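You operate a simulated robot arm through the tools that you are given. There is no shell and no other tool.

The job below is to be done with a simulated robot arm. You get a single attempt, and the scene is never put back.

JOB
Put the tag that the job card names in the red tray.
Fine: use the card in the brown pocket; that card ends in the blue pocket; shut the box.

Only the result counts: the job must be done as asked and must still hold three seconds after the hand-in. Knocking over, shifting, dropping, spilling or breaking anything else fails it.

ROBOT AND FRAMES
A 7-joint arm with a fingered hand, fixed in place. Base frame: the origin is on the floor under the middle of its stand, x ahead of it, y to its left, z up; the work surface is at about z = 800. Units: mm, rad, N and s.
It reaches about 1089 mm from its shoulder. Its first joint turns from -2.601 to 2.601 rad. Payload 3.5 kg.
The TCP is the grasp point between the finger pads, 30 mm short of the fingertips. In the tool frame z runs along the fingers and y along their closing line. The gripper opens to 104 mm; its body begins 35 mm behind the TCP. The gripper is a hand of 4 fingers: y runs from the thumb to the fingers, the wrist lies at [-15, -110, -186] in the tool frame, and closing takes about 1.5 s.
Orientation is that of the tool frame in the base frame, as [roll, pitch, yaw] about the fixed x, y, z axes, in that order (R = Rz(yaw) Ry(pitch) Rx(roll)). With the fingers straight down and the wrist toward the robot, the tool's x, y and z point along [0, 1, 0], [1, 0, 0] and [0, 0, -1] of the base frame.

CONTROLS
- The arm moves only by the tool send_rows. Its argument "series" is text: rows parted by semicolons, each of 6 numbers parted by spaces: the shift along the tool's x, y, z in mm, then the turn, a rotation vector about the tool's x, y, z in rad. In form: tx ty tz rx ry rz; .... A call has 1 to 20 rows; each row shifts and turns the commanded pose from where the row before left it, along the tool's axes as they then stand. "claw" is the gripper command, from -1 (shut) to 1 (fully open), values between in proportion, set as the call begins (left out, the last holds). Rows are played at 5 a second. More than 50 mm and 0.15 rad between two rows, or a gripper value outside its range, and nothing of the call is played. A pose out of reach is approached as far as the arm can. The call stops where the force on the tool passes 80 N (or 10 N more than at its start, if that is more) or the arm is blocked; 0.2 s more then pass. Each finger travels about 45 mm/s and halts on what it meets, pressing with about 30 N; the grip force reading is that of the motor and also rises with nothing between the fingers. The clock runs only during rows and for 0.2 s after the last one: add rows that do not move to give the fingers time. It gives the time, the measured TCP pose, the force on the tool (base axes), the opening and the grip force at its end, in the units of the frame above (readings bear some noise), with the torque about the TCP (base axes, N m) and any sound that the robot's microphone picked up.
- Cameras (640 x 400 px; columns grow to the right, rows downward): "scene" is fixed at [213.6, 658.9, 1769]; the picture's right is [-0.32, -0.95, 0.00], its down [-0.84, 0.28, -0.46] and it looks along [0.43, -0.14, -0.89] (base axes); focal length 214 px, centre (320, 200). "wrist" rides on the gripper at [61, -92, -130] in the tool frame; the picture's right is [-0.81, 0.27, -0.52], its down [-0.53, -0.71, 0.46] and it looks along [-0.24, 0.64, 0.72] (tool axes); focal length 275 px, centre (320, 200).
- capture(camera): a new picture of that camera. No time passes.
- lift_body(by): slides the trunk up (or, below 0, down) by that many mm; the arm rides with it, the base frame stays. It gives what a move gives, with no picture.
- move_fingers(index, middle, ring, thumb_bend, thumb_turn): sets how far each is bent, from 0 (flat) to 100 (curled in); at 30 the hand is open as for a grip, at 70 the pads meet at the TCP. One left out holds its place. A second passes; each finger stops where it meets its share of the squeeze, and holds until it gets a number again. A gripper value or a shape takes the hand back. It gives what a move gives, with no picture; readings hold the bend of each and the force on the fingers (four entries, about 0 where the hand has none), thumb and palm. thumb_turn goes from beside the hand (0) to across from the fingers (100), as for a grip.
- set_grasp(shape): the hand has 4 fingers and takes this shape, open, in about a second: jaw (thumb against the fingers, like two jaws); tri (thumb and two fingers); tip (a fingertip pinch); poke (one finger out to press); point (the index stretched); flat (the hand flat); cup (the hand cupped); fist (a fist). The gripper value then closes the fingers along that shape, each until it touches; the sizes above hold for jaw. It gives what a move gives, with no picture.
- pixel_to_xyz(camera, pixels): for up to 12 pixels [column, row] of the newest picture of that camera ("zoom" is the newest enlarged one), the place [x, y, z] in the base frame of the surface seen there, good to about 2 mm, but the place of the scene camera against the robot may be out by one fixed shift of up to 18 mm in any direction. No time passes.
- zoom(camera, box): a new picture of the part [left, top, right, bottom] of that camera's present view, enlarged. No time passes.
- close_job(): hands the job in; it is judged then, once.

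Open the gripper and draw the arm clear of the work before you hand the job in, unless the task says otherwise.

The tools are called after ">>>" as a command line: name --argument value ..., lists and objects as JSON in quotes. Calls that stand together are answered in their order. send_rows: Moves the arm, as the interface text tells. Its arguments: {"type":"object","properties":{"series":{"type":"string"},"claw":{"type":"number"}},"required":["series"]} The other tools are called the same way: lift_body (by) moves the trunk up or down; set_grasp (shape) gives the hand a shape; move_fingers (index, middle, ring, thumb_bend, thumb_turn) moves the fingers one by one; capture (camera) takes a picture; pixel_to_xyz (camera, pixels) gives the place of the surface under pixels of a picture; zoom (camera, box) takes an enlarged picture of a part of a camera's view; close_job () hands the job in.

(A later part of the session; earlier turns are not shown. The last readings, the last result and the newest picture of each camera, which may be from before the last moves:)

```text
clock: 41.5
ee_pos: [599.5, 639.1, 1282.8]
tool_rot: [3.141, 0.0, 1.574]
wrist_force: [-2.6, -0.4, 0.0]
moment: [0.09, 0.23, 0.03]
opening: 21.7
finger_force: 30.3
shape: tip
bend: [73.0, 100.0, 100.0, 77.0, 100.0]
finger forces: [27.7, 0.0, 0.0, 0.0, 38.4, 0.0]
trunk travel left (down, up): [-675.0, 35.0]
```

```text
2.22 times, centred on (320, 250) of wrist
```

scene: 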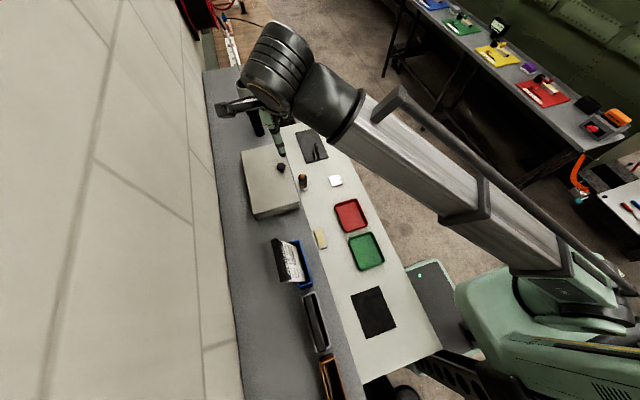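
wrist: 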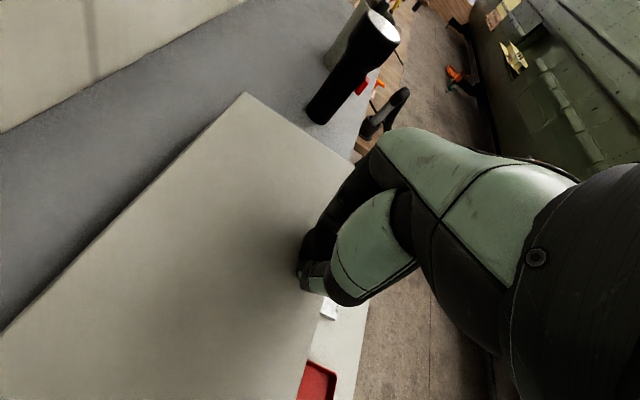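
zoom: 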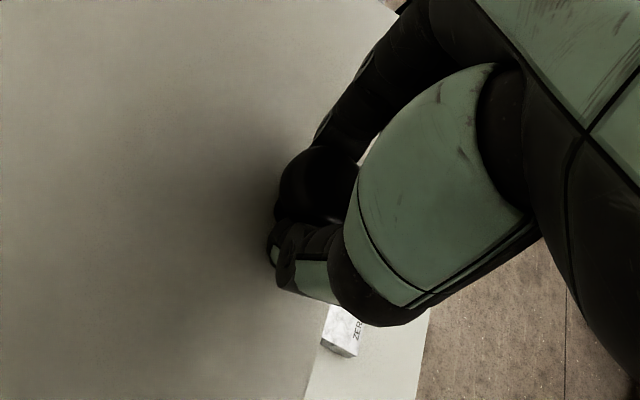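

The knob is pinched (opening 21.7, force 28–38 N). I raise it ~14 mm along the presumed hinge arc (hinge at the back, y ≈ 742) to test how the lid moves.

>>> send_rows --series "0.8 0 -3.5 0 0 0;1 0 -3.5 0 0 0;1.2 0 -3.5 0 0 0;1.2 0 -3.5 0 0 0;0 0 0 0 0 0"

>>> capture --camera "wrist"

>>> capture --camera "scene"

>>> zoom --camera "scene" --box '[210, 120, 338, 230]'

```text
clock: 42.7
ee_pos: [600.2, 643.7, 1296.7]
tool_rot: [-3.141, -0.002, 1.572]
wrist_force: [-3.8, -0.9, -1.9]
moment: [-0.22, 0.27, -0.03]
opening: 22.0
finger_force: 30.2
shape: tip
bend: [73.0, 100.0, 100.0, 77.0, 100.0]
finger forces: [26.2, 0.0, 0.0, 0.0, 45.6, 0.1]
trunk travel left (down, up): [-675.0, 35.0]
```

```text
taken
```

wrist: 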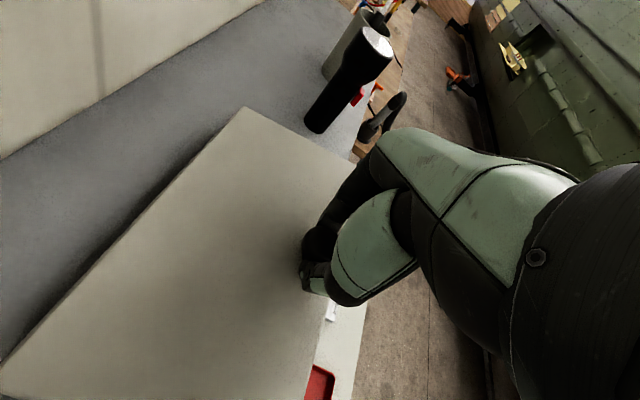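

```text
taken
```

scene: 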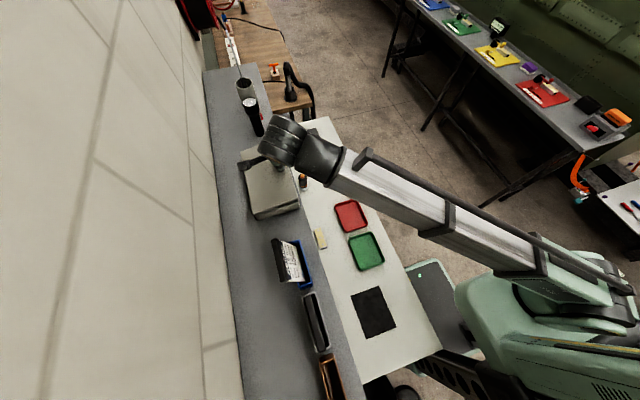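

```text
3.64 times, centred on (274, 175) of scene
```

zoom: 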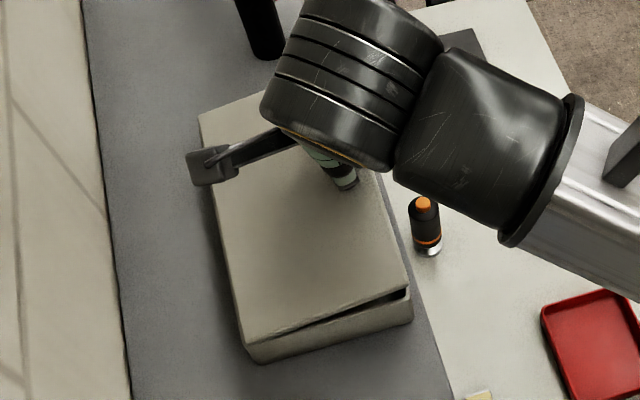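

The lid's front edge has lifted, with the rear edge staying, so it is hinged at the back. I test whether the lid holds its angle by loosening the pinch a little at this small height.

>>> send_rows --series "0 0 0 0 0 0;0 0 0 0 0 0;0 0 0 0 0 0;0 0 0 0 0 0" --claw -0.35

>>> capture --camera "scene"

>>> zoom --camera "scene" --box '[210, 120, 338, 230]'

>>> capture --camera "wrist"

```text
clock: 43.7
ee_pos: [599.4, 643.9, 1297.0]
tool_rot: [-3.141, 0.0, 1.572]
wrist_force: [0.3, 0.7, 0.6]
moment: [0.03, 0.02, 0.01]
opening: 33.6
finger_force: 0.0
shape: tip
bend: [73.0, 98.0, 99.0, 74.0, 100.0]
finger forces: [0.1, 0.0, 0.1, 0.1, 0.0, 0.0]
trunk travel left (down, up): [-675.0, 35.0]
```

```text
taken
```

scene: 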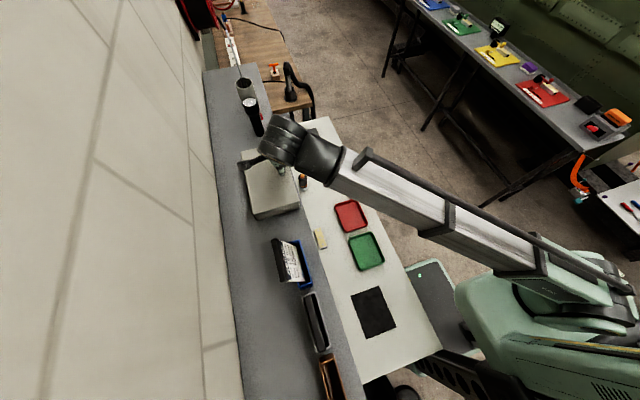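

```text
3.64 times, centred on (274, 175) of scene
```

zoom: 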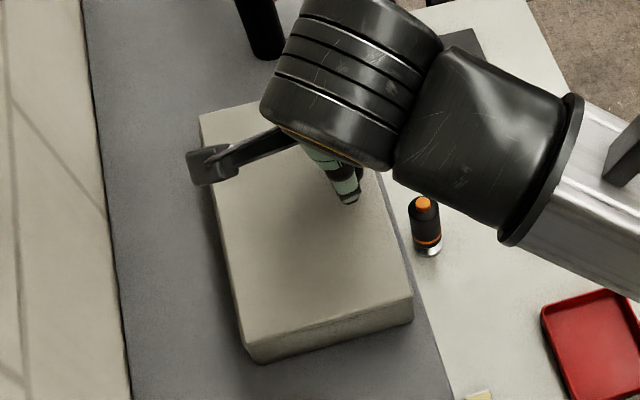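

```text
taken
```

wrist: 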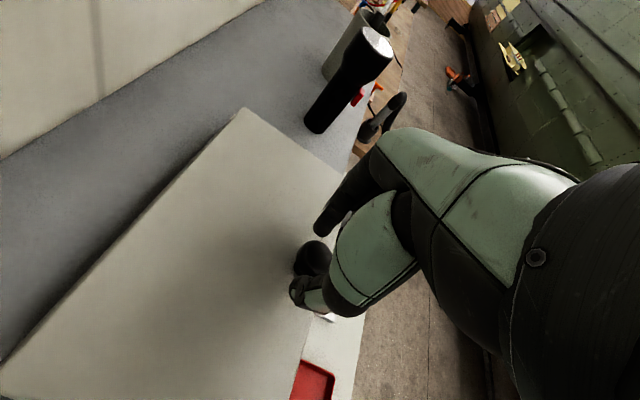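

The lid fell shut when loosened, so it doesn't hold by itself and must be carried past vertical. I look at the arm's geometry to find how far I can reach behind the lid.

>>> pixel_to_xyz --camera "scene" --pixels '[[280, 145], [320, 160], [360, 185], [450, 215], [540, 255], [600, 270], [620, 300], [560, 290], [590, 330], [625, 285], [500, 300], [540, 320]]'

>>> zoom --camera "scene" --box '[440, 200, 640, 400]'

```text
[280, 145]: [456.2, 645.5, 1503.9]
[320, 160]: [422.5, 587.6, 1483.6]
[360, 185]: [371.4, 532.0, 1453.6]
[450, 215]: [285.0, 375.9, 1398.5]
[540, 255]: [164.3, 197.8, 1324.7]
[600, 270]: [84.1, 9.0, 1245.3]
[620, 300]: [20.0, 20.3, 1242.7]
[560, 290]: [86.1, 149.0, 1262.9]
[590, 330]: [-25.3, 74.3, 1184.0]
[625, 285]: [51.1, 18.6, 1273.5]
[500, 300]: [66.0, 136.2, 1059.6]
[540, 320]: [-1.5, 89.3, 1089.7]
```

```text
2.00 times, centred on (540, 300) of scene
```

zoom: 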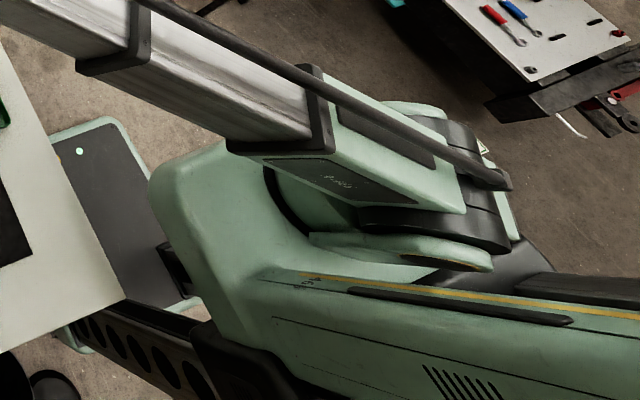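

The lid is free-swinging, so my plan is: pinch the knob from the front with the hand tilted, raise the lid ~30°, slip the ring finger underneath, then push the lid past vertical. First I open and lift clear of the knob.

>>> send_rows --series "0 0 0 0 0 0;0 0 0 0 0 0;0 0 0 0 0 0;0 0 -15 0 0 0;0 0 -20 0 0 0;0 0 -20 0 0 0;-20 0 -20 0 0 0;0 0 0 0 0 0" --claw 0.3

>>> capture --camera "wrist"

```text
clock: 45.5
ee_pos: [598.7, 624.9, 1372.1]
tool_rot: [3.141, -0.001, 1.573]
wrist_force: [0.7, 0.9, -0.6]
moment: [-0.02, -0.01, -0.03]
opening: 67.2
finger_force: 0.0
shape: tip
bend: [29.0, 98.0, 99.0, 62.0, 100.0]
finger forces: [0.1, 0.0, 0.0, 0.1, 0.0, 0.0]
trunk travel left (down, up): [-675.0, 35.0]
```

```text
taken
```

wrist: 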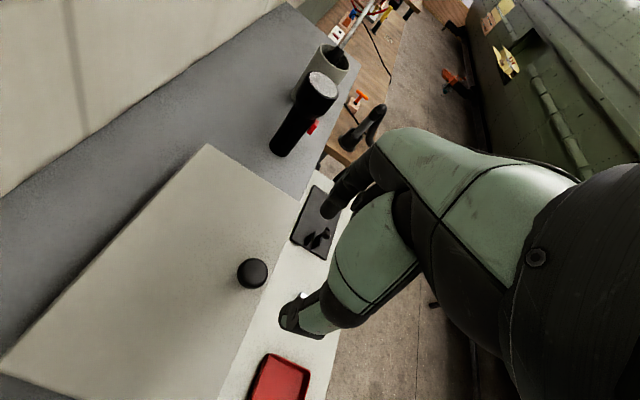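

Now I tilt the hand 60° about base x (fingers toward the wall and down) while backing off to about (600, 558, 1316).

>>> send_rows --series "-8.4 0 7 0 0.1309 0;-9.24 0 5.84 0 0.1309 0;-9.93 0 4.59 0 0.1309 0;-10.44 0 3.25 0 0.1309 0;-10.77 0 1.86 0 0.1309 0;-10.93 0 0.44 0 0.1309 0;-10.89 0 -0.99 0 0.1309 0;-10.66 1.3 -2.4 0 0.1309 0;0 0 0 0 0 0"

>>> capture --camera "wrist"

>>> capture --camera "scene"

```text
clock: 47.5
ee_pos: [601.7, 557.6, 1315.4]
tool_rot: [3.141, -1.05, 1.572]
wrist_force: [0.3, 0.0, -0.5]
moment: [0.01, 0.0, 0.01]
opening: 67.4
finger_force: 0.0
shape: tip
bend: [29.0, 98.0, 99.0, 62.0, 100.0]
finger forces: [0.1, 0.1, 0.0, 0.0, 0.0, 0.0]
trunk travel left (down, up): [-675.0, 35.0]
```

```text
taken
```

wrist: 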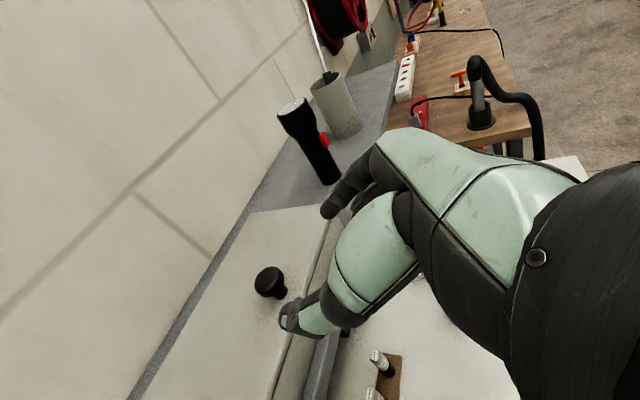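

```text
taken
```

scene: 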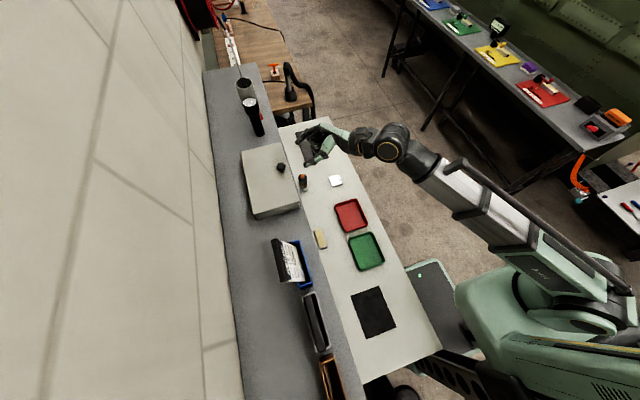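

The hand is tilted as wanted; the knob shows at (270,282). I re-measure the knob from here.

>>> zoom --camera "wrist" --box '[230, 250, 326, 310]'

>>> pixel_to_xyz --camera "zoom" --pixels '[[180, 190], [360, 200], [250, 110], [270, 190], [230, 290], [330, 280], [200, 250], [300, 310], [355, 250], [360, 320], [500, 300], [100, 330]]'

```text
6.67 times, centred on (278, 280) of wrist
```

zoom: 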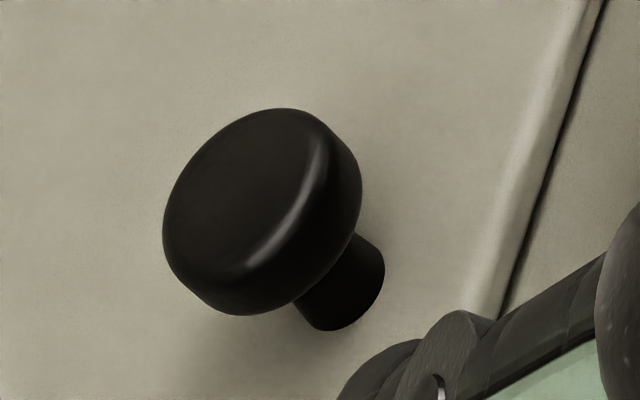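

```text
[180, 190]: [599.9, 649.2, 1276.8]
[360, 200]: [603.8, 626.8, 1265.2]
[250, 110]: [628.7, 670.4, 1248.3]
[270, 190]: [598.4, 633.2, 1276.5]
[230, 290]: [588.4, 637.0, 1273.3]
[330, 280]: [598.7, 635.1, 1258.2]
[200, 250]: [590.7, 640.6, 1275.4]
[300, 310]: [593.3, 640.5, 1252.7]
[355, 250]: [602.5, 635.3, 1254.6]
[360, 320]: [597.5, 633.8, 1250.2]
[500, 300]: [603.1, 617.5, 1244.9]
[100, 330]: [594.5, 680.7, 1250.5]
```

Knob centre (600, 639, 1270), lip at y ≈ 617. I advance 60 mm along the fingers toward it and check the alignment.

>>> send_rows --series "1.4 -1 15 0 0 0;0 0 15 0 0 0;0 0 15 0 0 0;0 0 15 0 0 0;0 0 0 0 0 0"

>>> capture --camera "wrist"

>>> zoom --camera "wrist" --box '[250, 180, 410, 340]'

```text
clock: 48.7
ee_pos: [600.1, 609.0, 1287.5]
tool_rot: [3.141, -1.047, 1.572]
wrist_force: [-0.4, -0.1, -1.1]
moment: [-0.04, 0.0, 0.0]
opening: 67.1
finger_force: 0.0
shape: tip
bend: [29.0, 98.0, 99.0, 62.0, 100.0]
finger forces: [0.0, 0.1, 0.1, 0.0, 0.0, 0.0]
trunk travel left (down, up): [-675.0, 35.0]
```

```text
taken
```

wrist: 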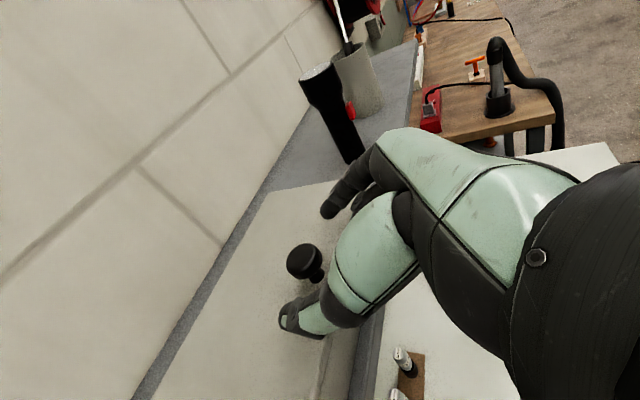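

```text
2.50 times, centred on (330, 260) of wrist
```

zoom: 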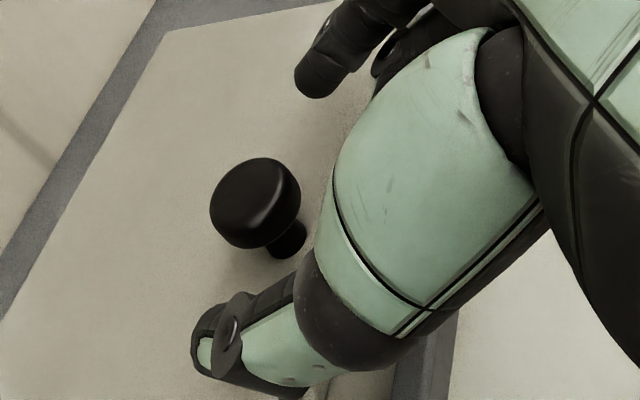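

I check heights of thumb tip (zoom (205,345)) and index tip (320,85) above the lid before advancing the last 20 mm.

>>> pixel_to_xyz --camera "zoom" --pixels '[[198, 350], [215, 365], [240, 380], [225, 320], [305, 85], [320, 92], [345, 70], [255, 200], [280, 240], [330, 380], [380, 75], [290, 300]]'

```text
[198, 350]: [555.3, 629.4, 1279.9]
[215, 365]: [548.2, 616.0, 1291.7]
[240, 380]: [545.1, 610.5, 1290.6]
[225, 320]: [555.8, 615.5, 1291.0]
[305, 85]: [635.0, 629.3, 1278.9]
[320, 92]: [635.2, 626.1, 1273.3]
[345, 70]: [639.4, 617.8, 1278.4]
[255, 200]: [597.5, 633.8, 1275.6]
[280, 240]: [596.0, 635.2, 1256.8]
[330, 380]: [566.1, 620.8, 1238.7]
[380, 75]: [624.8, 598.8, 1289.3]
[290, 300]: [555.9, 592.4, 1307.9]
```

Tips are above the lid and aligned with the knob (offset tool x ≈ 0). I advance 20 mm more and close the pinch.

>>> send_rows --series "0 0 8 0 0 0;0 0 7 0 0 0;0 0 5 0 0 0;0 0 0 0 0 0"

>>> send_rows --series "0 0 0 0 0 0;0 0 0 0 0 0;0 0 0 0 0 0;0 0 0 0 0 0;0 0 0 0 0 0;0 0 0 0 0 0;0 0 0 0 0 0" --claw -1

>>> capture --camera "wrist"

>>> zoom --camera "wrist" --box '[250, 160, 410, 340]'

```text
clock: 49.7
ee_pos: [600.6, 627.0, 1277.8]
tool_rot: [-3.141, -1.048, 1.572]
wrist_force: [-0.2, 0.1, 0.5]
moment: [0.0, 0.0, 0.03]
opening: 67.5
finger_force: 0.0
shape: tip
bend: [29.0, 98.0, 99.0, 62.0, 100.0]
finger forces: [0.0, 0.0, 0.0, 0.0, 0.0, 0.0]
trunk travel left (down, up): [-675.0, 35.0]
```

```text
clock: 51.3
ee_pos: [599.4, 629.2, 1276.3]
tool_rot: [3.141, -1.046, 1.574]
wrist_force: [-4.6, 17.2, -3.0]
moment: [0.15, 0.03, 0.11]
opening: 15.3
finger_force: 29.6
shape: tip
bend: [73.0, 100.0, 100.0, 79.0, 100.0]
finger forces: [27.2, 0.0, 0.0, 0.0, 33.3, 0.0]
trunk travel left (down, up): [-675.0, 35.0]
```

```text
taken
```

wrist: 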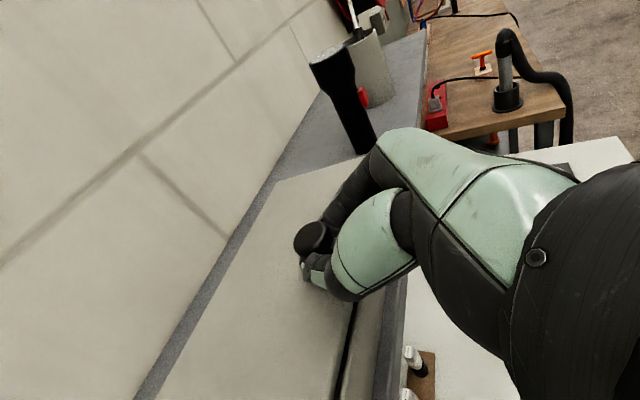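

```text
2.22 times, centred on (330, 250) of wrist
```

zoom: 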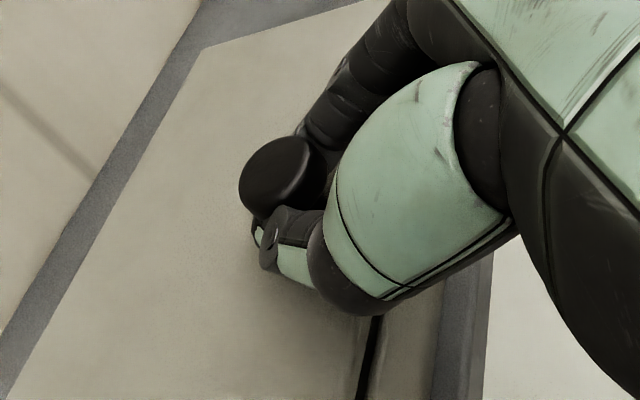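

The pinch closed at 15 mm, apparently round the stem under the head, with a 17 N y-reaction. I check the scene to make sure the box hasn't shifted.

>>> capture --camera "scene"

>>> zoom --camera "scene" --box '[220, 120, 380, 220]'

>>> pixel_to_xyz --camera "scene" --pixels '[[243, 151], [280, 143], [298, 205], [254, 217]]'

```text
taken
```

scene: 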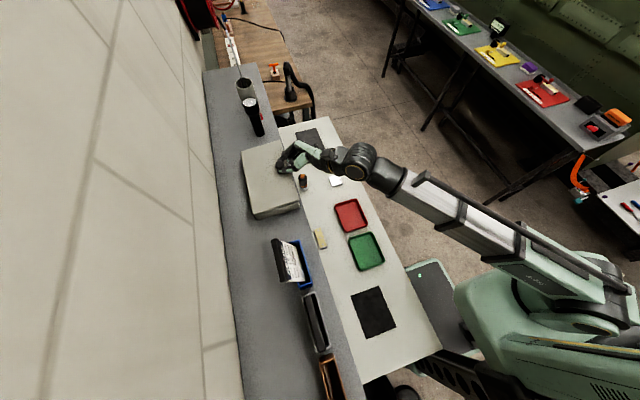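

```text
4.00 times, centred on (300, 170) of scene
```

zoom: 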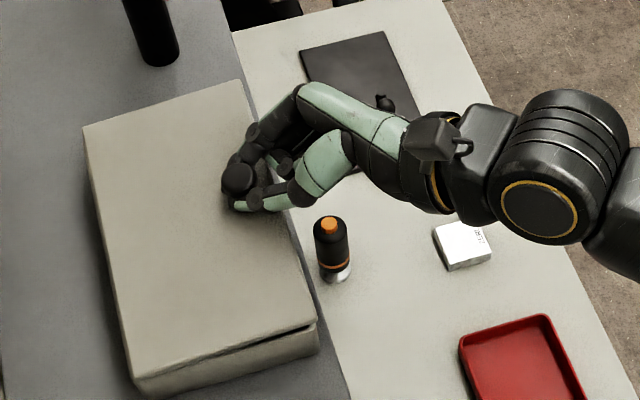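

```text
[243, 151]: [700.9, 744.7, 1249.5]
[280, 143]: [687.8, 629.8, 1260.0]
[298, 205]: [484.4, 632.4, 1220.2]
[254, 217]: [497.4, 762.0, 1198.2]
```

The box corners are unchanged and the lid is already up about 5°. I raise the knob along the hinge arc, first to about 18°, watching the force.

>>> send_rows --series "5.4 0 -1.04 0 0 0;5.6 0 -0.7 0 0 0;5.58 0 -0.33 0 0 0;5.68 0 -0.16 0 0 0;0 0 0 0 0 0"

>>> capture --camera "wrist"

>>> capture --camera "scene"

>>> zoom --camera "scene" --box '[220, 120, 380, 220]'

```text
clock: 52.5
ee_pos: [599.8, 636.9, 1296.7]
tool_rot: [-3.141, -1.044, 1.571]
wrist_force: [-9.7, 6.6, -9.9]
moment: [-0.67, -0.3, -0.26]
opening: 14.0
finger_force: 29.3
shape: tip
bend: [73.0, 98.0, 100.0, 79.0, 100.0]
finger forces: [30.3, 20.2, 0.0, 0.0, 23.6, 0.0]
trunk travel left (down, up): [-675.0, 35.0]
```

```text
taken
```

wrist: 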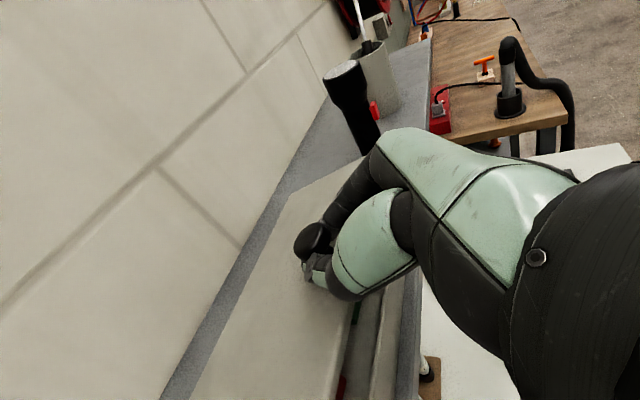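

```text
taken
```

scene: 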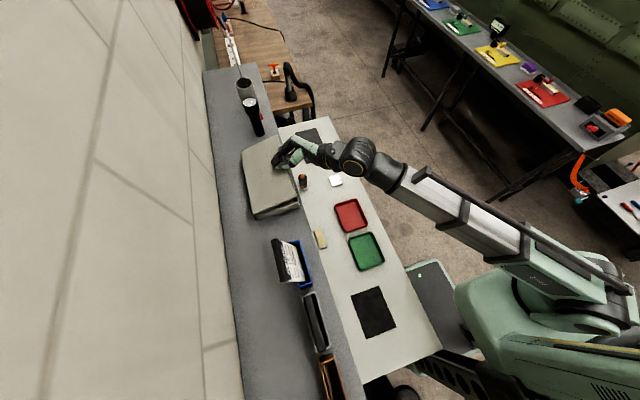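

```text
4.00 times, centred on (300, 170) of scene
```

zoom: 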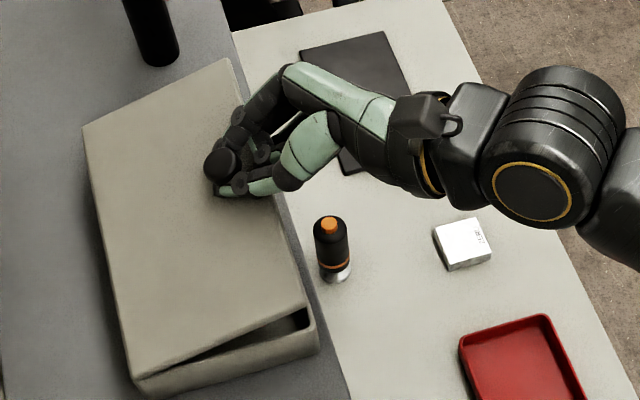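

The lid is at ~18° and the curled middle finger is touching the lip (20 N). I continue lifting to ~30° while tilting the hand back 15° so the lip clears that finger.

>>> send_rows --series "4.15 0 -0.2 0 -0.0436 0;4.19 0 -0.3 0 -0.0436 0;4.21 0 -0.27 0 -0.0436 0;4.18 0 -0.31 0 -0.0436 0;4.22 0 -0.41 0 -0.0436 0;4.19 0 -0.31 0 -0.0436 0;0 0 0 0 0 0"

>>> capture --camera "wrist"

>>> capture --camera "scene"

>>> zoom --camera "scene" --box '[220, 120, 380, 220]'

```text
clock: 54.1
ee_pos: [600.7, 651.4, 1318.2]
tool_rot: [3.14, -0.784, 1.574]
wrist_force: [-6.1, 6.1, -8.5]
moment: [-0.26, -0.15, -0.06]
opening: 14.1
finger_force: 30.0
shape: tip
bend: [73.0, 98.0, 100.0, 79.0, 100.0]
finger forces: [22.3, 9.3, 0.1, 0.1, 22.0, 0.1]
trunk travel left (down, up): [-675.0, 35.0]
```

```text
taken
```

wrist: 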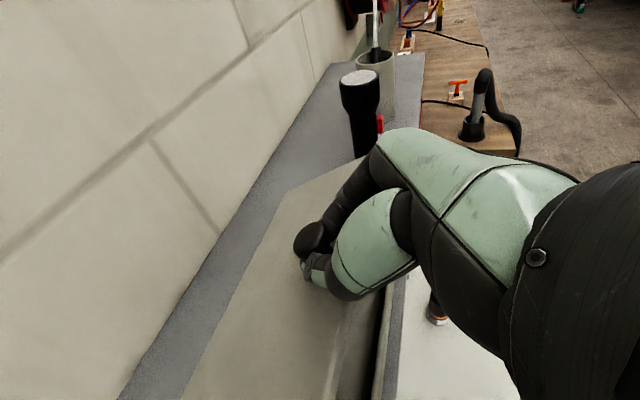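

```text
taken
```

scene: 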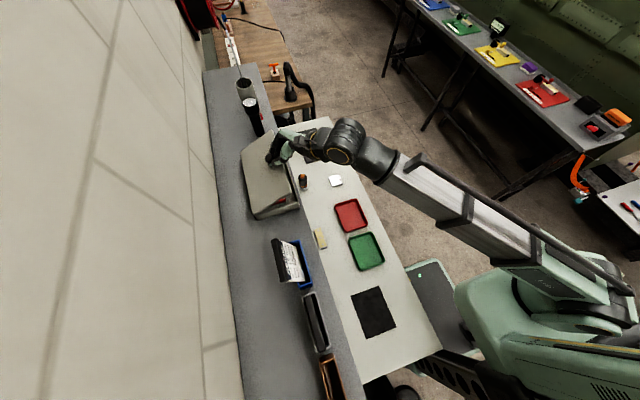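

```text
4.00 times, centred on (300, 170) of scene
```

zoom: 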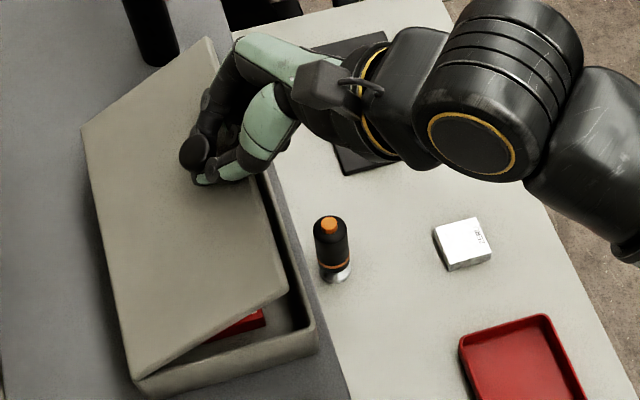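

The lid is held at ~30° and I can see red things inside the box. I now uncurl the ring finger so it extends beneath the lid, while index and thumb keep the pinch.

>>> move_fingers --ring 30

>>> capture --camera "scene"

>>> zoom --camera "scene" --box '[220, 120, 380, 220]'

>>> capture --camera "wrist"

```text
clock: 55.1
ee_pos: [599.8, 649.7, 1317.2]
tool_rot: [3.14, -0.784, 1.573]
wrist_force: [-6.4, 1.5, -8.2]
moment: [-0.6, -0.04, -0.07]
opening: 0.0
finger_force: 38.9
shape: fingers
bend: [73.0, 98.0, 87.0, 78.0, 100.0]
finger forces: [25.9, 6.0, 21.3, 0.0, 24.4, 0.1]
trunk travel left (down, up): [-675.0, 35.0]
```

```text
taken
```

scene: 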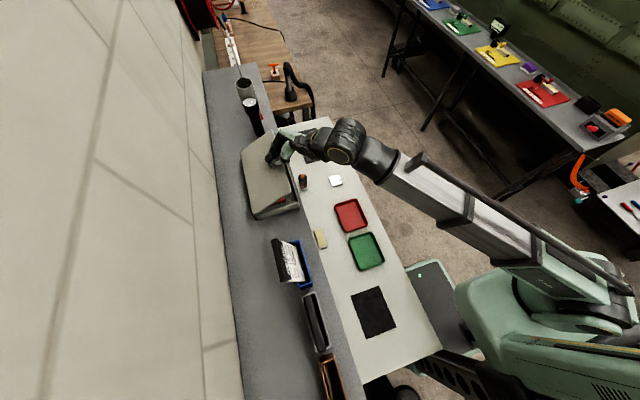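

```text
4.00 times, centred on (300, 170) of scene
```

zoom: 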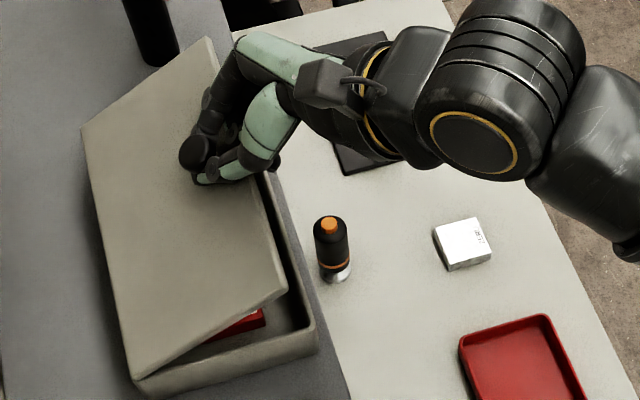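

```text
taken
```

wrist: 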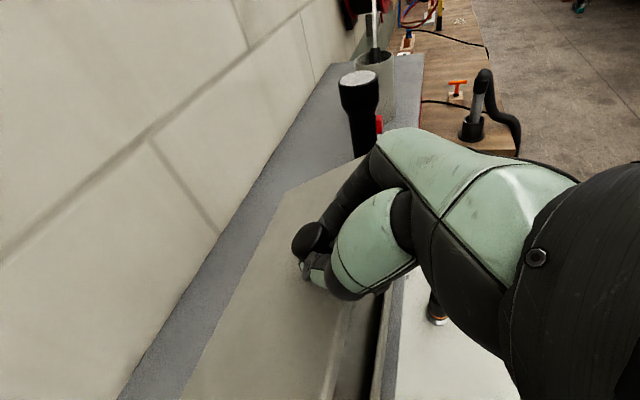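

The ring finger stopped at 87 with 21 N, so it met something, probably the lip. I measure the lid's actual angle and lip position in the newest pictures.

>>> pixel_to_xyz --camera "wrist" --pixels '[[300, 190], [230, 310], [250, 380], [270, 280], [335, 345], [330, 380], [345, 360], [360, 340], [375, 330], [310, 235], [310, 275], [385, 345]]'

>>> pixel_to_xyz --camera "zoom" --pixels '[[207, 42], [83, 127], [285, 288], [155, 370], [268, 185], [275, 160], [195, 155], [210, 170], [235, 170], [265, 165], [240, 325], [262, 315]]'

>>> zoom --camera "scene" --box '[256, 130, 306, 190]'

```text
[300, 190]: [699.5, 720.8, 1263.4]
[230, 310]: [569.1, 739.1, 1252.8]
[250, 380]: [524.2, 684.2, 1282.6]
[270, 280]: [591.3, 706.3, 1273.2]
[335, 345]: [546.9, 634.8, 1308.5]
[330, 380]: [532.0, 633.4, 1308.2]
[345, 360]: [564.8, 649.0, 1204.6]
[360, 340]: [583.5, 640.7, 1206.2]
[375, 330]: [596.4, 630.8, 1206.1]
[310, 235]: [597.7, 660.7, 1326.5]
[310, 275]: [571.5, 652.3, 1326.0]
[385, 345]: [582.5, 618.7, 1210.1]
```

```text
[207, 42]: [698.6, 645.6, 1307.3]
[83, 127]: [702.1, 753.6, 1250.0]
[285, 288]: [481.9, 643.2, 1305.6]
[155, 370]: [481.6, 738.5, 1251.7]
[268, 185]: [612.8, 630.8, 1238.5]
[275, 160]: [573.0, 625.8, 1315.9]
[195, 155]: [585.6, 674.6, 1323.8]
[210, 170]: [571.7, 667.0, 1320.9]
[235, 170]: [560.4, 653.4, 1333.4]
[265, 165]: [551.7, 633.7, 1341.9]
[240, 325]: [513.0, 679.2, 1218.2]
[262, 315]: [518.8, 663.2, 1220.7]
```

```text
6.67 times, centred on (281, 160) of scene
```

zoom: 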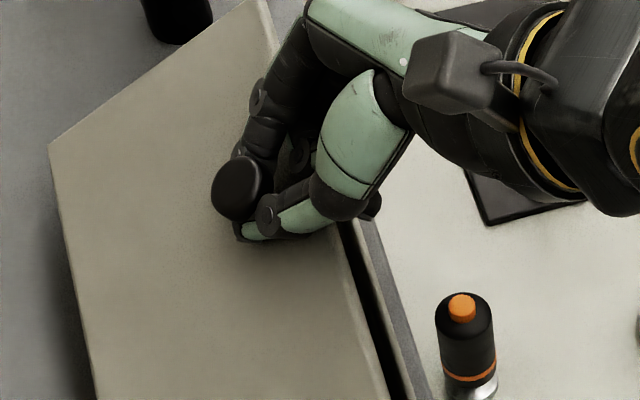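

The lid is at 28° with the lip at (y 634, z 1308), too close to the ring finger for it to pass. I'll instead lower the lid again and pry it up from under its front overhang with one stretched finger; first curl the ring back.

>>> move_fingers --ring 99

>>> send_rows --series "-4.17 0 0.49 0 0.0436 0;-4.2 0 0.6 0 0.0436 0;-4.16 0 0.49 0 0.0436 0;-4.19 0 0.45 0 0.0436 0;-4.18 0 0.48 0 0.0436 0;-4.14 0 0.39 0 0.0436 0;-5.68 0 0.16 0 0 0;-5.58 0 0.33 0 0 0;-5.6 0 0.7 0 0 0;-5.4 0 1.04 0 0 0;0 0 0 0 0 0"

>>> capture --camera "scene"

>>> zoom --camera "scene" --box '[220, 120, 380, 220]'

```text
clock: 56.1
ee_pos: [600.6, 650.3, 1317.7]
tool_rot: [3.141, -0.784, 1.574]
wrist_force: [-4.0, 4.8, -7.7]
moment: [-0.36, -0.29, -0.12]
opening: 0.1
finger_force: 28.7
shape: fingers
bend: [73.0, 98.0, 99.0, 78.0, 100.0]
finger forces: [23.0, 12.6, 0.0, 0.0, 22.8, 0.1]
trunk travel left (down, up): [-675.0, 35.0]
```

```text
clock: 58.5
ee_pos: [600.6, 629.9, 1275.8]
tool_rot: [3.141, -1.046, 1.574]
wrist_force: [-2.1, 21.8, -4.7]
moment: [0.15, 0.03, 0.06]
opening: 0.0
finger_force: 24.0
shape: fingers
bend: [73.0, 98.0, 99.0, 78.0, 100.0]
finger forces: [22.5, 0.0, 0.0, 0.1, 26.2, 0.1]
trunk travel left (down, up): [-675.0, 35.0]
```

```text
taken
```

scene: 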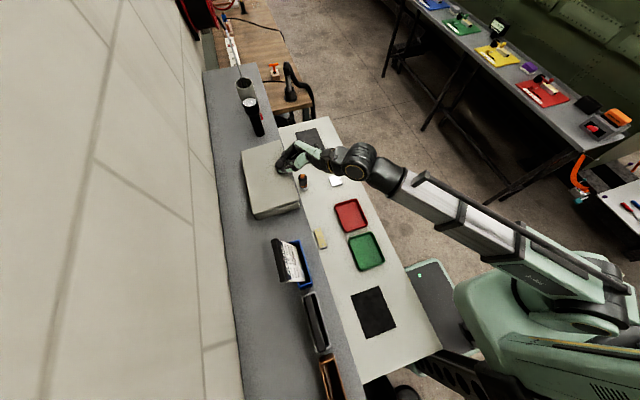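

```text
4.00 times, centred on (300, 170) of scene
```

zoom: 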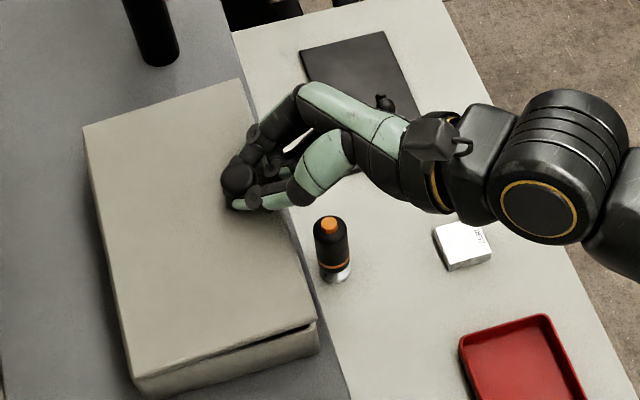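

The lid is back down to ~5°. I release the knob by opening the pinch.

>>> set_grasp --shape "tip"

>>> capture --camera "wrist"

```text
clock: 59.4
ee_pos: [601.5, 625.4, 1277.3]
tool_rot: [3.14, -1.047, 1.574]
wrist_force: [0.2, 0.6, 0.2]
moment: [0.0, 0.01, 0.01]
opening: 103.6
finger_force: 0.0
shape: tip
bend: [30.0, 98.0, 99.0, 30.0, 98.0]
finger forces: [0.0, 0.0, 0.0, 0.0, 0.0, 0.1]
trunk travel left (down, up): [-675.0, 35.0]
```

```text
taken
```

wrist: 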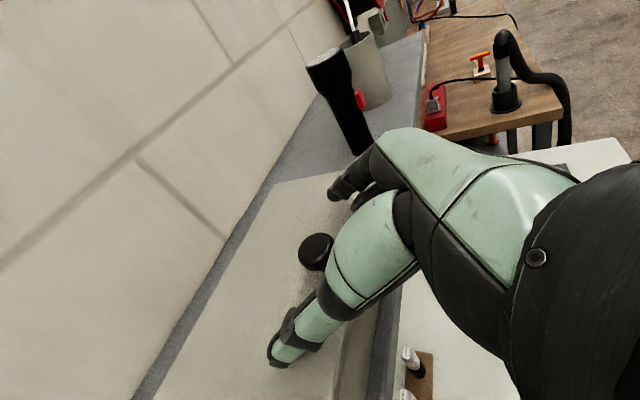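

The knob is free and the lid shut. I back off 100 mm along the fingers and look at the lid's front overhang and shelf edge.

>>> send_rows --series "0 0 -20 0 0 0;0 0 -25 0 0 0;0 0 -25 0 0 0;0 0 -30 0 0 0;0 0 0 0 0 0"

>>> capture --camera "wrist"

>>> zoom --camera "wrist" --box '[200, 260, 360, 400]'

```text
clock: 60.6
ee_pos: [599.7, 539.5, 1328.0]
tool_rot: [3.139, -1.048, 1.575]
wrist_force: [-1.4, 0.0, -0.2]
moment: [0.01, -0.02, -0.01]
opening: 103.7
finger_force: 0.1
shape: tip
bend: [30.0, 98.0, 99.0, 30.0, 98.0]
finger forces: [0.0, 0.0, 0.0, 0.0, 0.1, 0.0]
trunk travel left (down, up): [-675.0, 35.0]
```

```text
taken
```

wrist: 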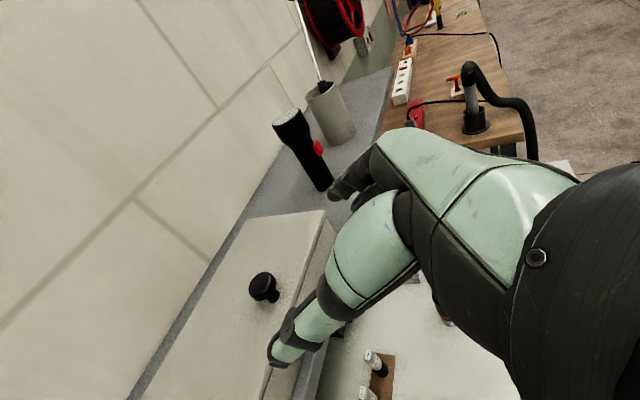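

```text
2.86 times, centred on (280, 330) of wrist
```

zoom: 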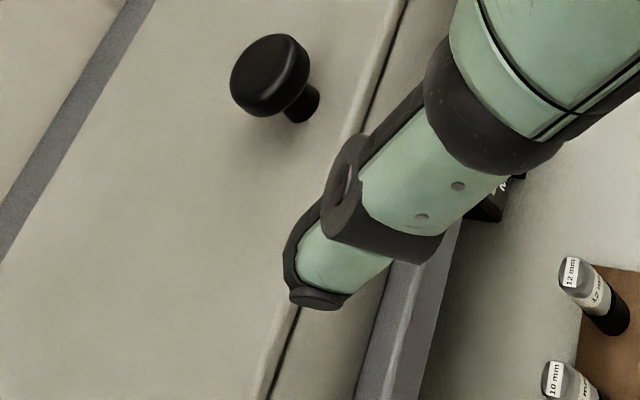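

>>> pixel_to_xyz --camera "zoom" --pixels '[[262, 385], [270, 370], [283, 365], [290, 370], [300, 375], [350, 380], [365, 385], [378, 370], [400, 370], [412, 380], [375, 80], [385, 75]]'

>>> zoom --camera "wrist" --box '[270, 360, 334, 400]'

```text
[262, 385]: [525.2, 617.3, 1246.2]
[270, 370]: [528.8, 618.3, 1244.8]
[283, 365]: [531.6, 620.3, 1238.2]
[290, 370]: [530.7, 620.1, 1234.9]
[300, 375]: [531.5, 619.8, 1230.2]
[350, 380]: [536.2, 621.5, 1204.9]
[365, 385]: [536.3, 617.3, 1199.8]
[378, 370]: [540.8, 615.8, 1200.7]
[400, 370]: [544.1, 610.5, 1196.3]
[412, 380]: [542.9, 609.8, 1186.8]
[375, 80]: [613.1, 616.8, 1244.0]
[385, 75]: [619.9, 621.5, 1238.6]
```

```text
10.00 times, centred on (302, 380) of wrist
```

zoom: 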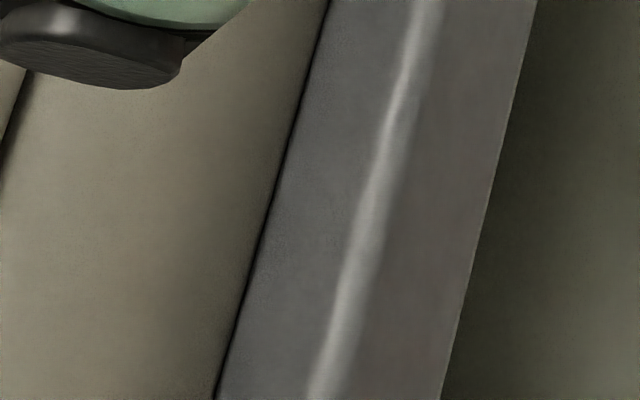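

The lid overhangs the front wall (y 620.5) by ~3.5 mm with its underside at z ≈ 1242; the shelf edge is at y ≈ 610. I set the "point" shape and find the index tip in the tool frame.

>>> set_grasp --shape "point"

>>> capture --camera "wrist"

>>> capture --camera "scene"

>>> zoom --camera "scene" --box '[256, 110, 416, 210]'

>>> zoom --camera "wrist" --box '[260, 120, 452, 320]'

```text
clock: 61.5
ee_pos: [599.9, 540.8, 1327.0]
tool_rot: [-3.139, -1.048, 1.571]
wrist_force: [0.1, -0.6, -0.5]
moment: [0.02, 0.02, 0.0]
opening: 96.1
finger_force: 0.1
shape: point
bend: [20.0, 100.0, 100.0, 98.0, 88.0]
finger forces: [0.0, 0.1, 0.1, 0.1, 0.1, 0.0]
trunk travel left (down, up): [-675.0, 35.0]
```

```text
taken
```

wrist: 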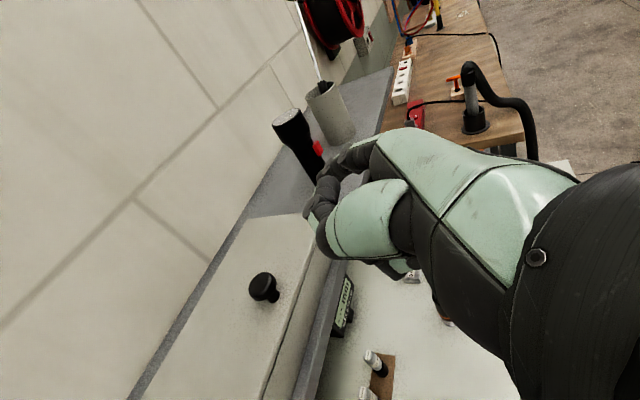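

```text
taken
```

scene: 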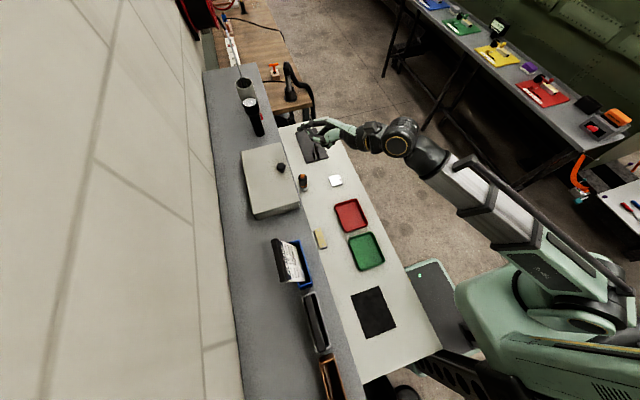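

```text
4.00 times, centred on (336, 160) of scene
```

zoom: 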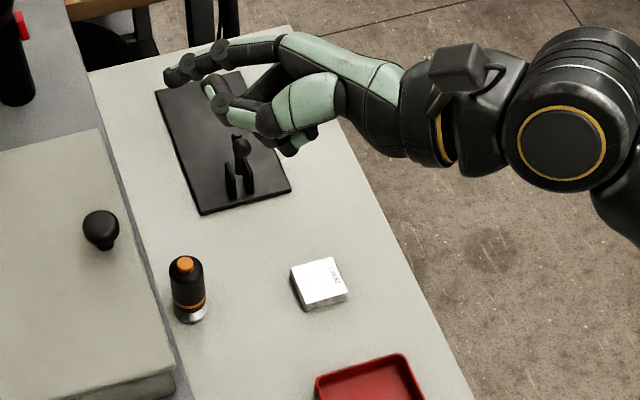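

```text
2.00 times, centred on (356, 220) of wrist
```

zoom: 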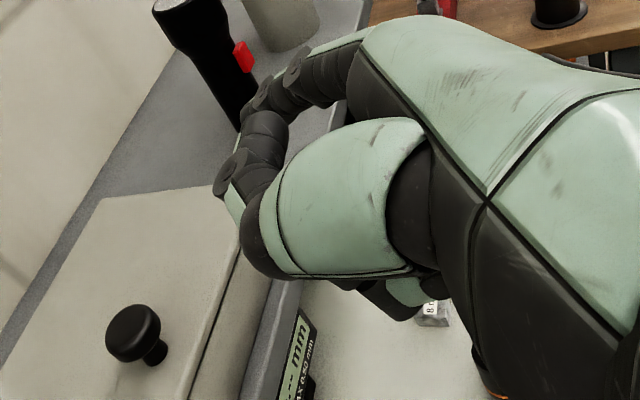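

"Point" tucks the thumb in front of the index, which would get in the way; the open "tip" shape has a clear index. I return to "tip", and plan to raise the lid with the index tip under the overhang at x ≈ 659.

>>> set_grasp --shape "tip"

>>> send_rows --series "0 0 0 0 0.1396 0;0 0 0 0 0.1396 0;0 0 0 0 0.1396 0;0 0 0 0 0.1396 0;0 0 0 0 0.1397 0;0 0 0 0 0 0"

>>> capture --camera "wrist"

>>> capture --camera "scene"

```text
clock: 62.4
ee_pos: [600.3, 539.9, 1328.0]
tool_rot: [-3.141, -1.047, 1.573]
wrist_force: [-0.2, -0.2, -0.8]
moment: [0.01, 0.01, 0.05]
opening: 103.7
finger_force: 0.1
shape: tip
bend: [30.0, 98.0, 99.0, 30.0, 97.0]
finger forces: [0.0, 0.0, 0.0, 0.1, 0.0, 0.1]
trunk travel left (down, up): [-675.0, 35.0]
```

```text
clock: 63.8
ee_pos: [600.8, 539.6, 1326.4]
tool_rot: [0.003, -1.395, -1.573]
wrist_force: [-0.6, -1.1, 1.5]
moment: [-0.01, 0.0, 0.0]
opening: 104.0
finger_force: 0.1
shape: tip
bend: [30.0, 98.0, 99.0, 30.0, 97.0]
finger forces: [0.0, 0.1, 0.0, 0.1, 0.0, 0.1]
trunk travel left (down, up): [-675.0, 35.0]
```

```text
taken
```

wrist: 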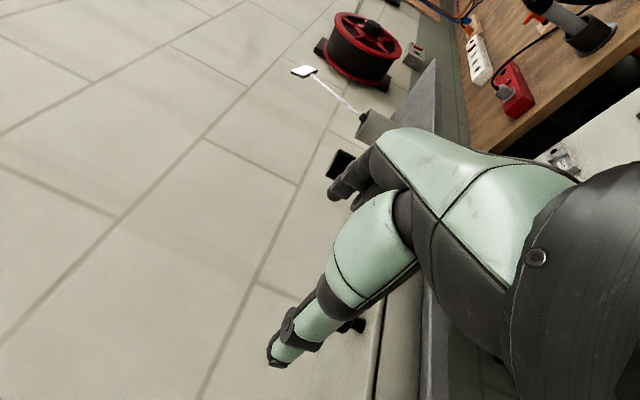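

```text
taken
```

scene: 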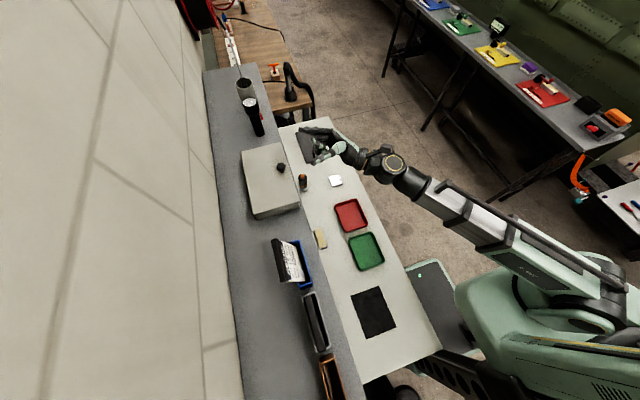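

The hand now points toward the wall, 10° upward. I measure where the index tip (330,192) and thumb tip (275,358) are with respect to the TCP.

>>> zoom --camera "wrist" --box '[310, 150, 390, 215]'

>>> pixel_to_xyz --camera "wrist" --pixels '[[328, 194], [332, 198], [336, 190], [331, 188], [342, 198], [340, 180], [350, 175], [271, 360], [276, 352], [283, 362], [290, 340], [300, 352]]'

```text
6.15 times, centred on (350, 182) of wrist
```

zoom: 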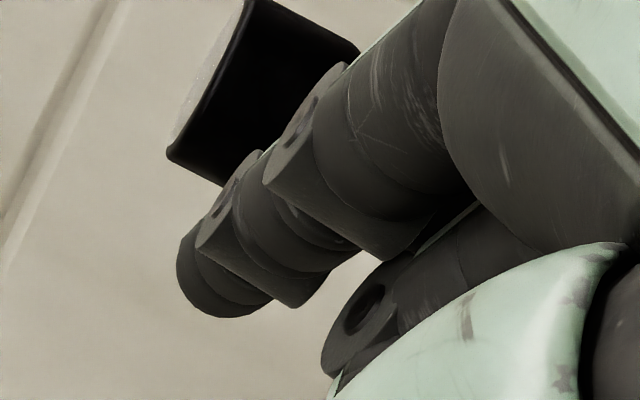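

```text
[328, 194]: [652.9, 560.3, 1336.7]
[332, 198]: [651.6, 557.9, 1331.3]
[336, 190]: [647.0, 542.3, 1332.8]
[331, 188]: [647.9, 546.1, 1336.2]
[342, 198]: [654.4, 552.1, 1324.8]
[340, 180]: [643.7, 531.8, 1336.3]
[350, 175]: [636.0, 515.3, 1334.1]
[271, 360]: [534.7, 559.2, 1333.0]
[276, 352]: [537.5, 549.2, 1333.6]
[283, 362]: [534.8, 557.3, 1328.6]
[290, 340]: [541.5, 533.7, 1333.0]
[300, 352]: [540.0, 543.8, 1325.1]
```

Index and thumb tips are level and reach about 24 mm ahead of the TCP. I go down in front of the shelf to z ≈ 1228, staying at y ≈ 545.

>>> send_rows --series "-19.5 0 -2.4 0 0 0;-19.5 0 -2.4 0 0 0;-19.5 0 -2.4 0 0 0;-19.5 0 -2.4 0 0 0;-19.5 0 -2.4 0 0 0;0 0 0 0 0 0"

>>> capture --camera "wrist"

>>> capture --camera "scene"

>>> zoom --camera "scene" --box '[220, 120, 380, 220]'

```text
clock: 65.2
ee_pos: [598.8, 545.3, 1229.3]
tool_rot: [0.006, -1.397, -1.575]
wrist_force: [0.1, 0.8, 0.6]
moment: [0.03, 0.0, 0.01]
opening: 103.8
finger_force: 0.1
shape: tip
bend: [30.0, 98.0, 99.0, 30.0, 97.0]
finger forces: [0.1, 0.1, 0.0, 0.1, 0.1, 0.0]
trunk travel left (down, up): [-675.0, 35.0]
```

```text
taken
```

wrist: 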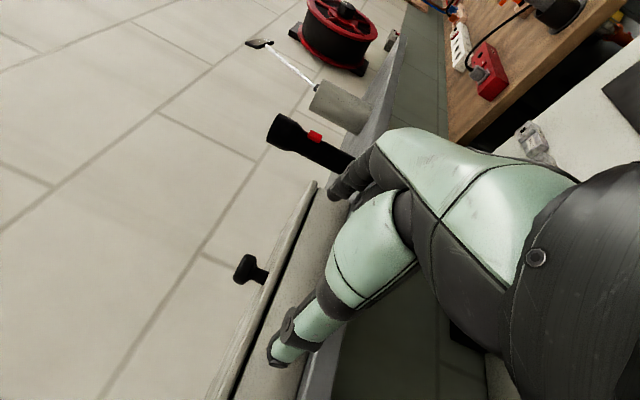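

```text
taken
```

scene: 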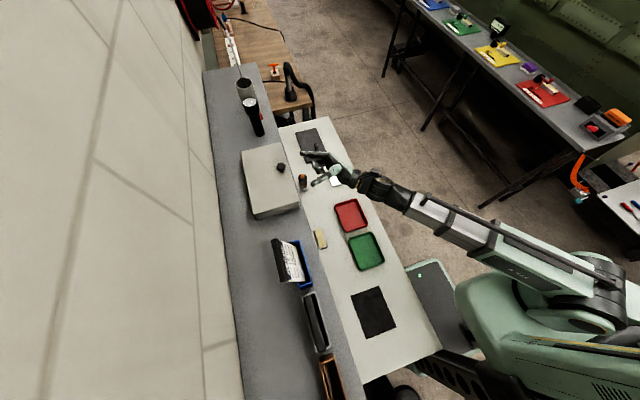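

```text
4.00 times, centred on (300, 170) of scene
```

zoom: 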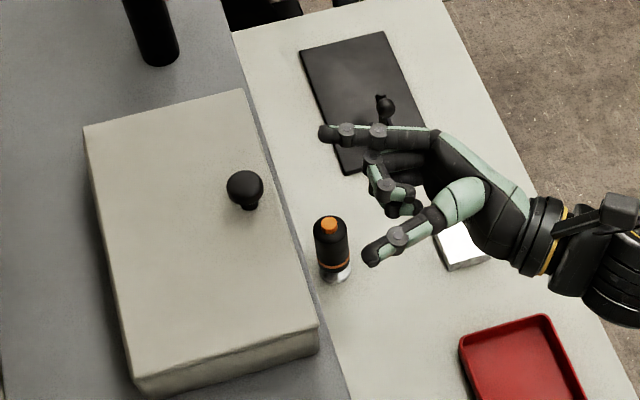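

The seam and overhang are seen nearly side-on in the wrist view. I zoom to measure the lip's underside and the tips' heights.

>>> zoom --camera "wrist" --box '[240, 170, 360, 370]'

>>> pixel_to_xyz --camera "wrist" --pixels '[[290, 245], [294, 247], [298, 249], [302, 250], [310, 255], [276, 272], [280, 274], [328, 194], [332, 198], [342, 198], [271, 360], [290, 352]]'

```text
2.00 times, centred on (300, 270) of wrist
```

zoom: 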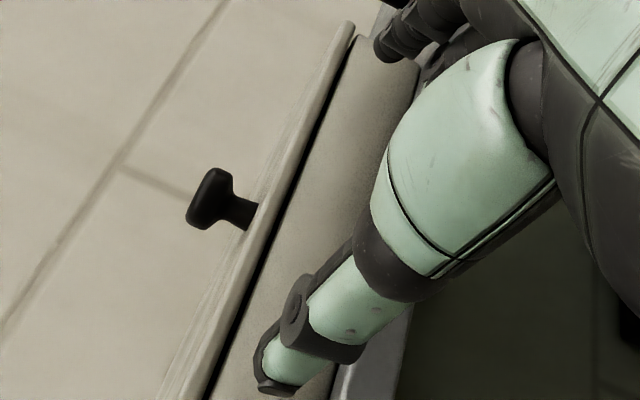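

```text
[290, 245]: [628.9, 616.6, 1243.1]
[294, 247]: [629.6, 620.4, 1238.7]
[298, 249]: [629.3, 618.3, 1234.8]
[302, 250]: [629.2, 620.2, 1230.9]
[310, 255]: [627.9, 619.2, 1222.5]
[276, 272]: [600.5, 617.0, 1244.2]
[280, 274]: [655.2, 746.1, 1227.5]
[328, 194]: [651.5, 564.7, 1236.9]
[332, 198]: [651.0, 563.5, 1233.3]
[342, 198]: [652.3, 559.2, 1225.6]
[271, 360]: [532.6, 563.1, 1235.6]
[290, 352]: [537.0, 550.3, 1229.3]
```

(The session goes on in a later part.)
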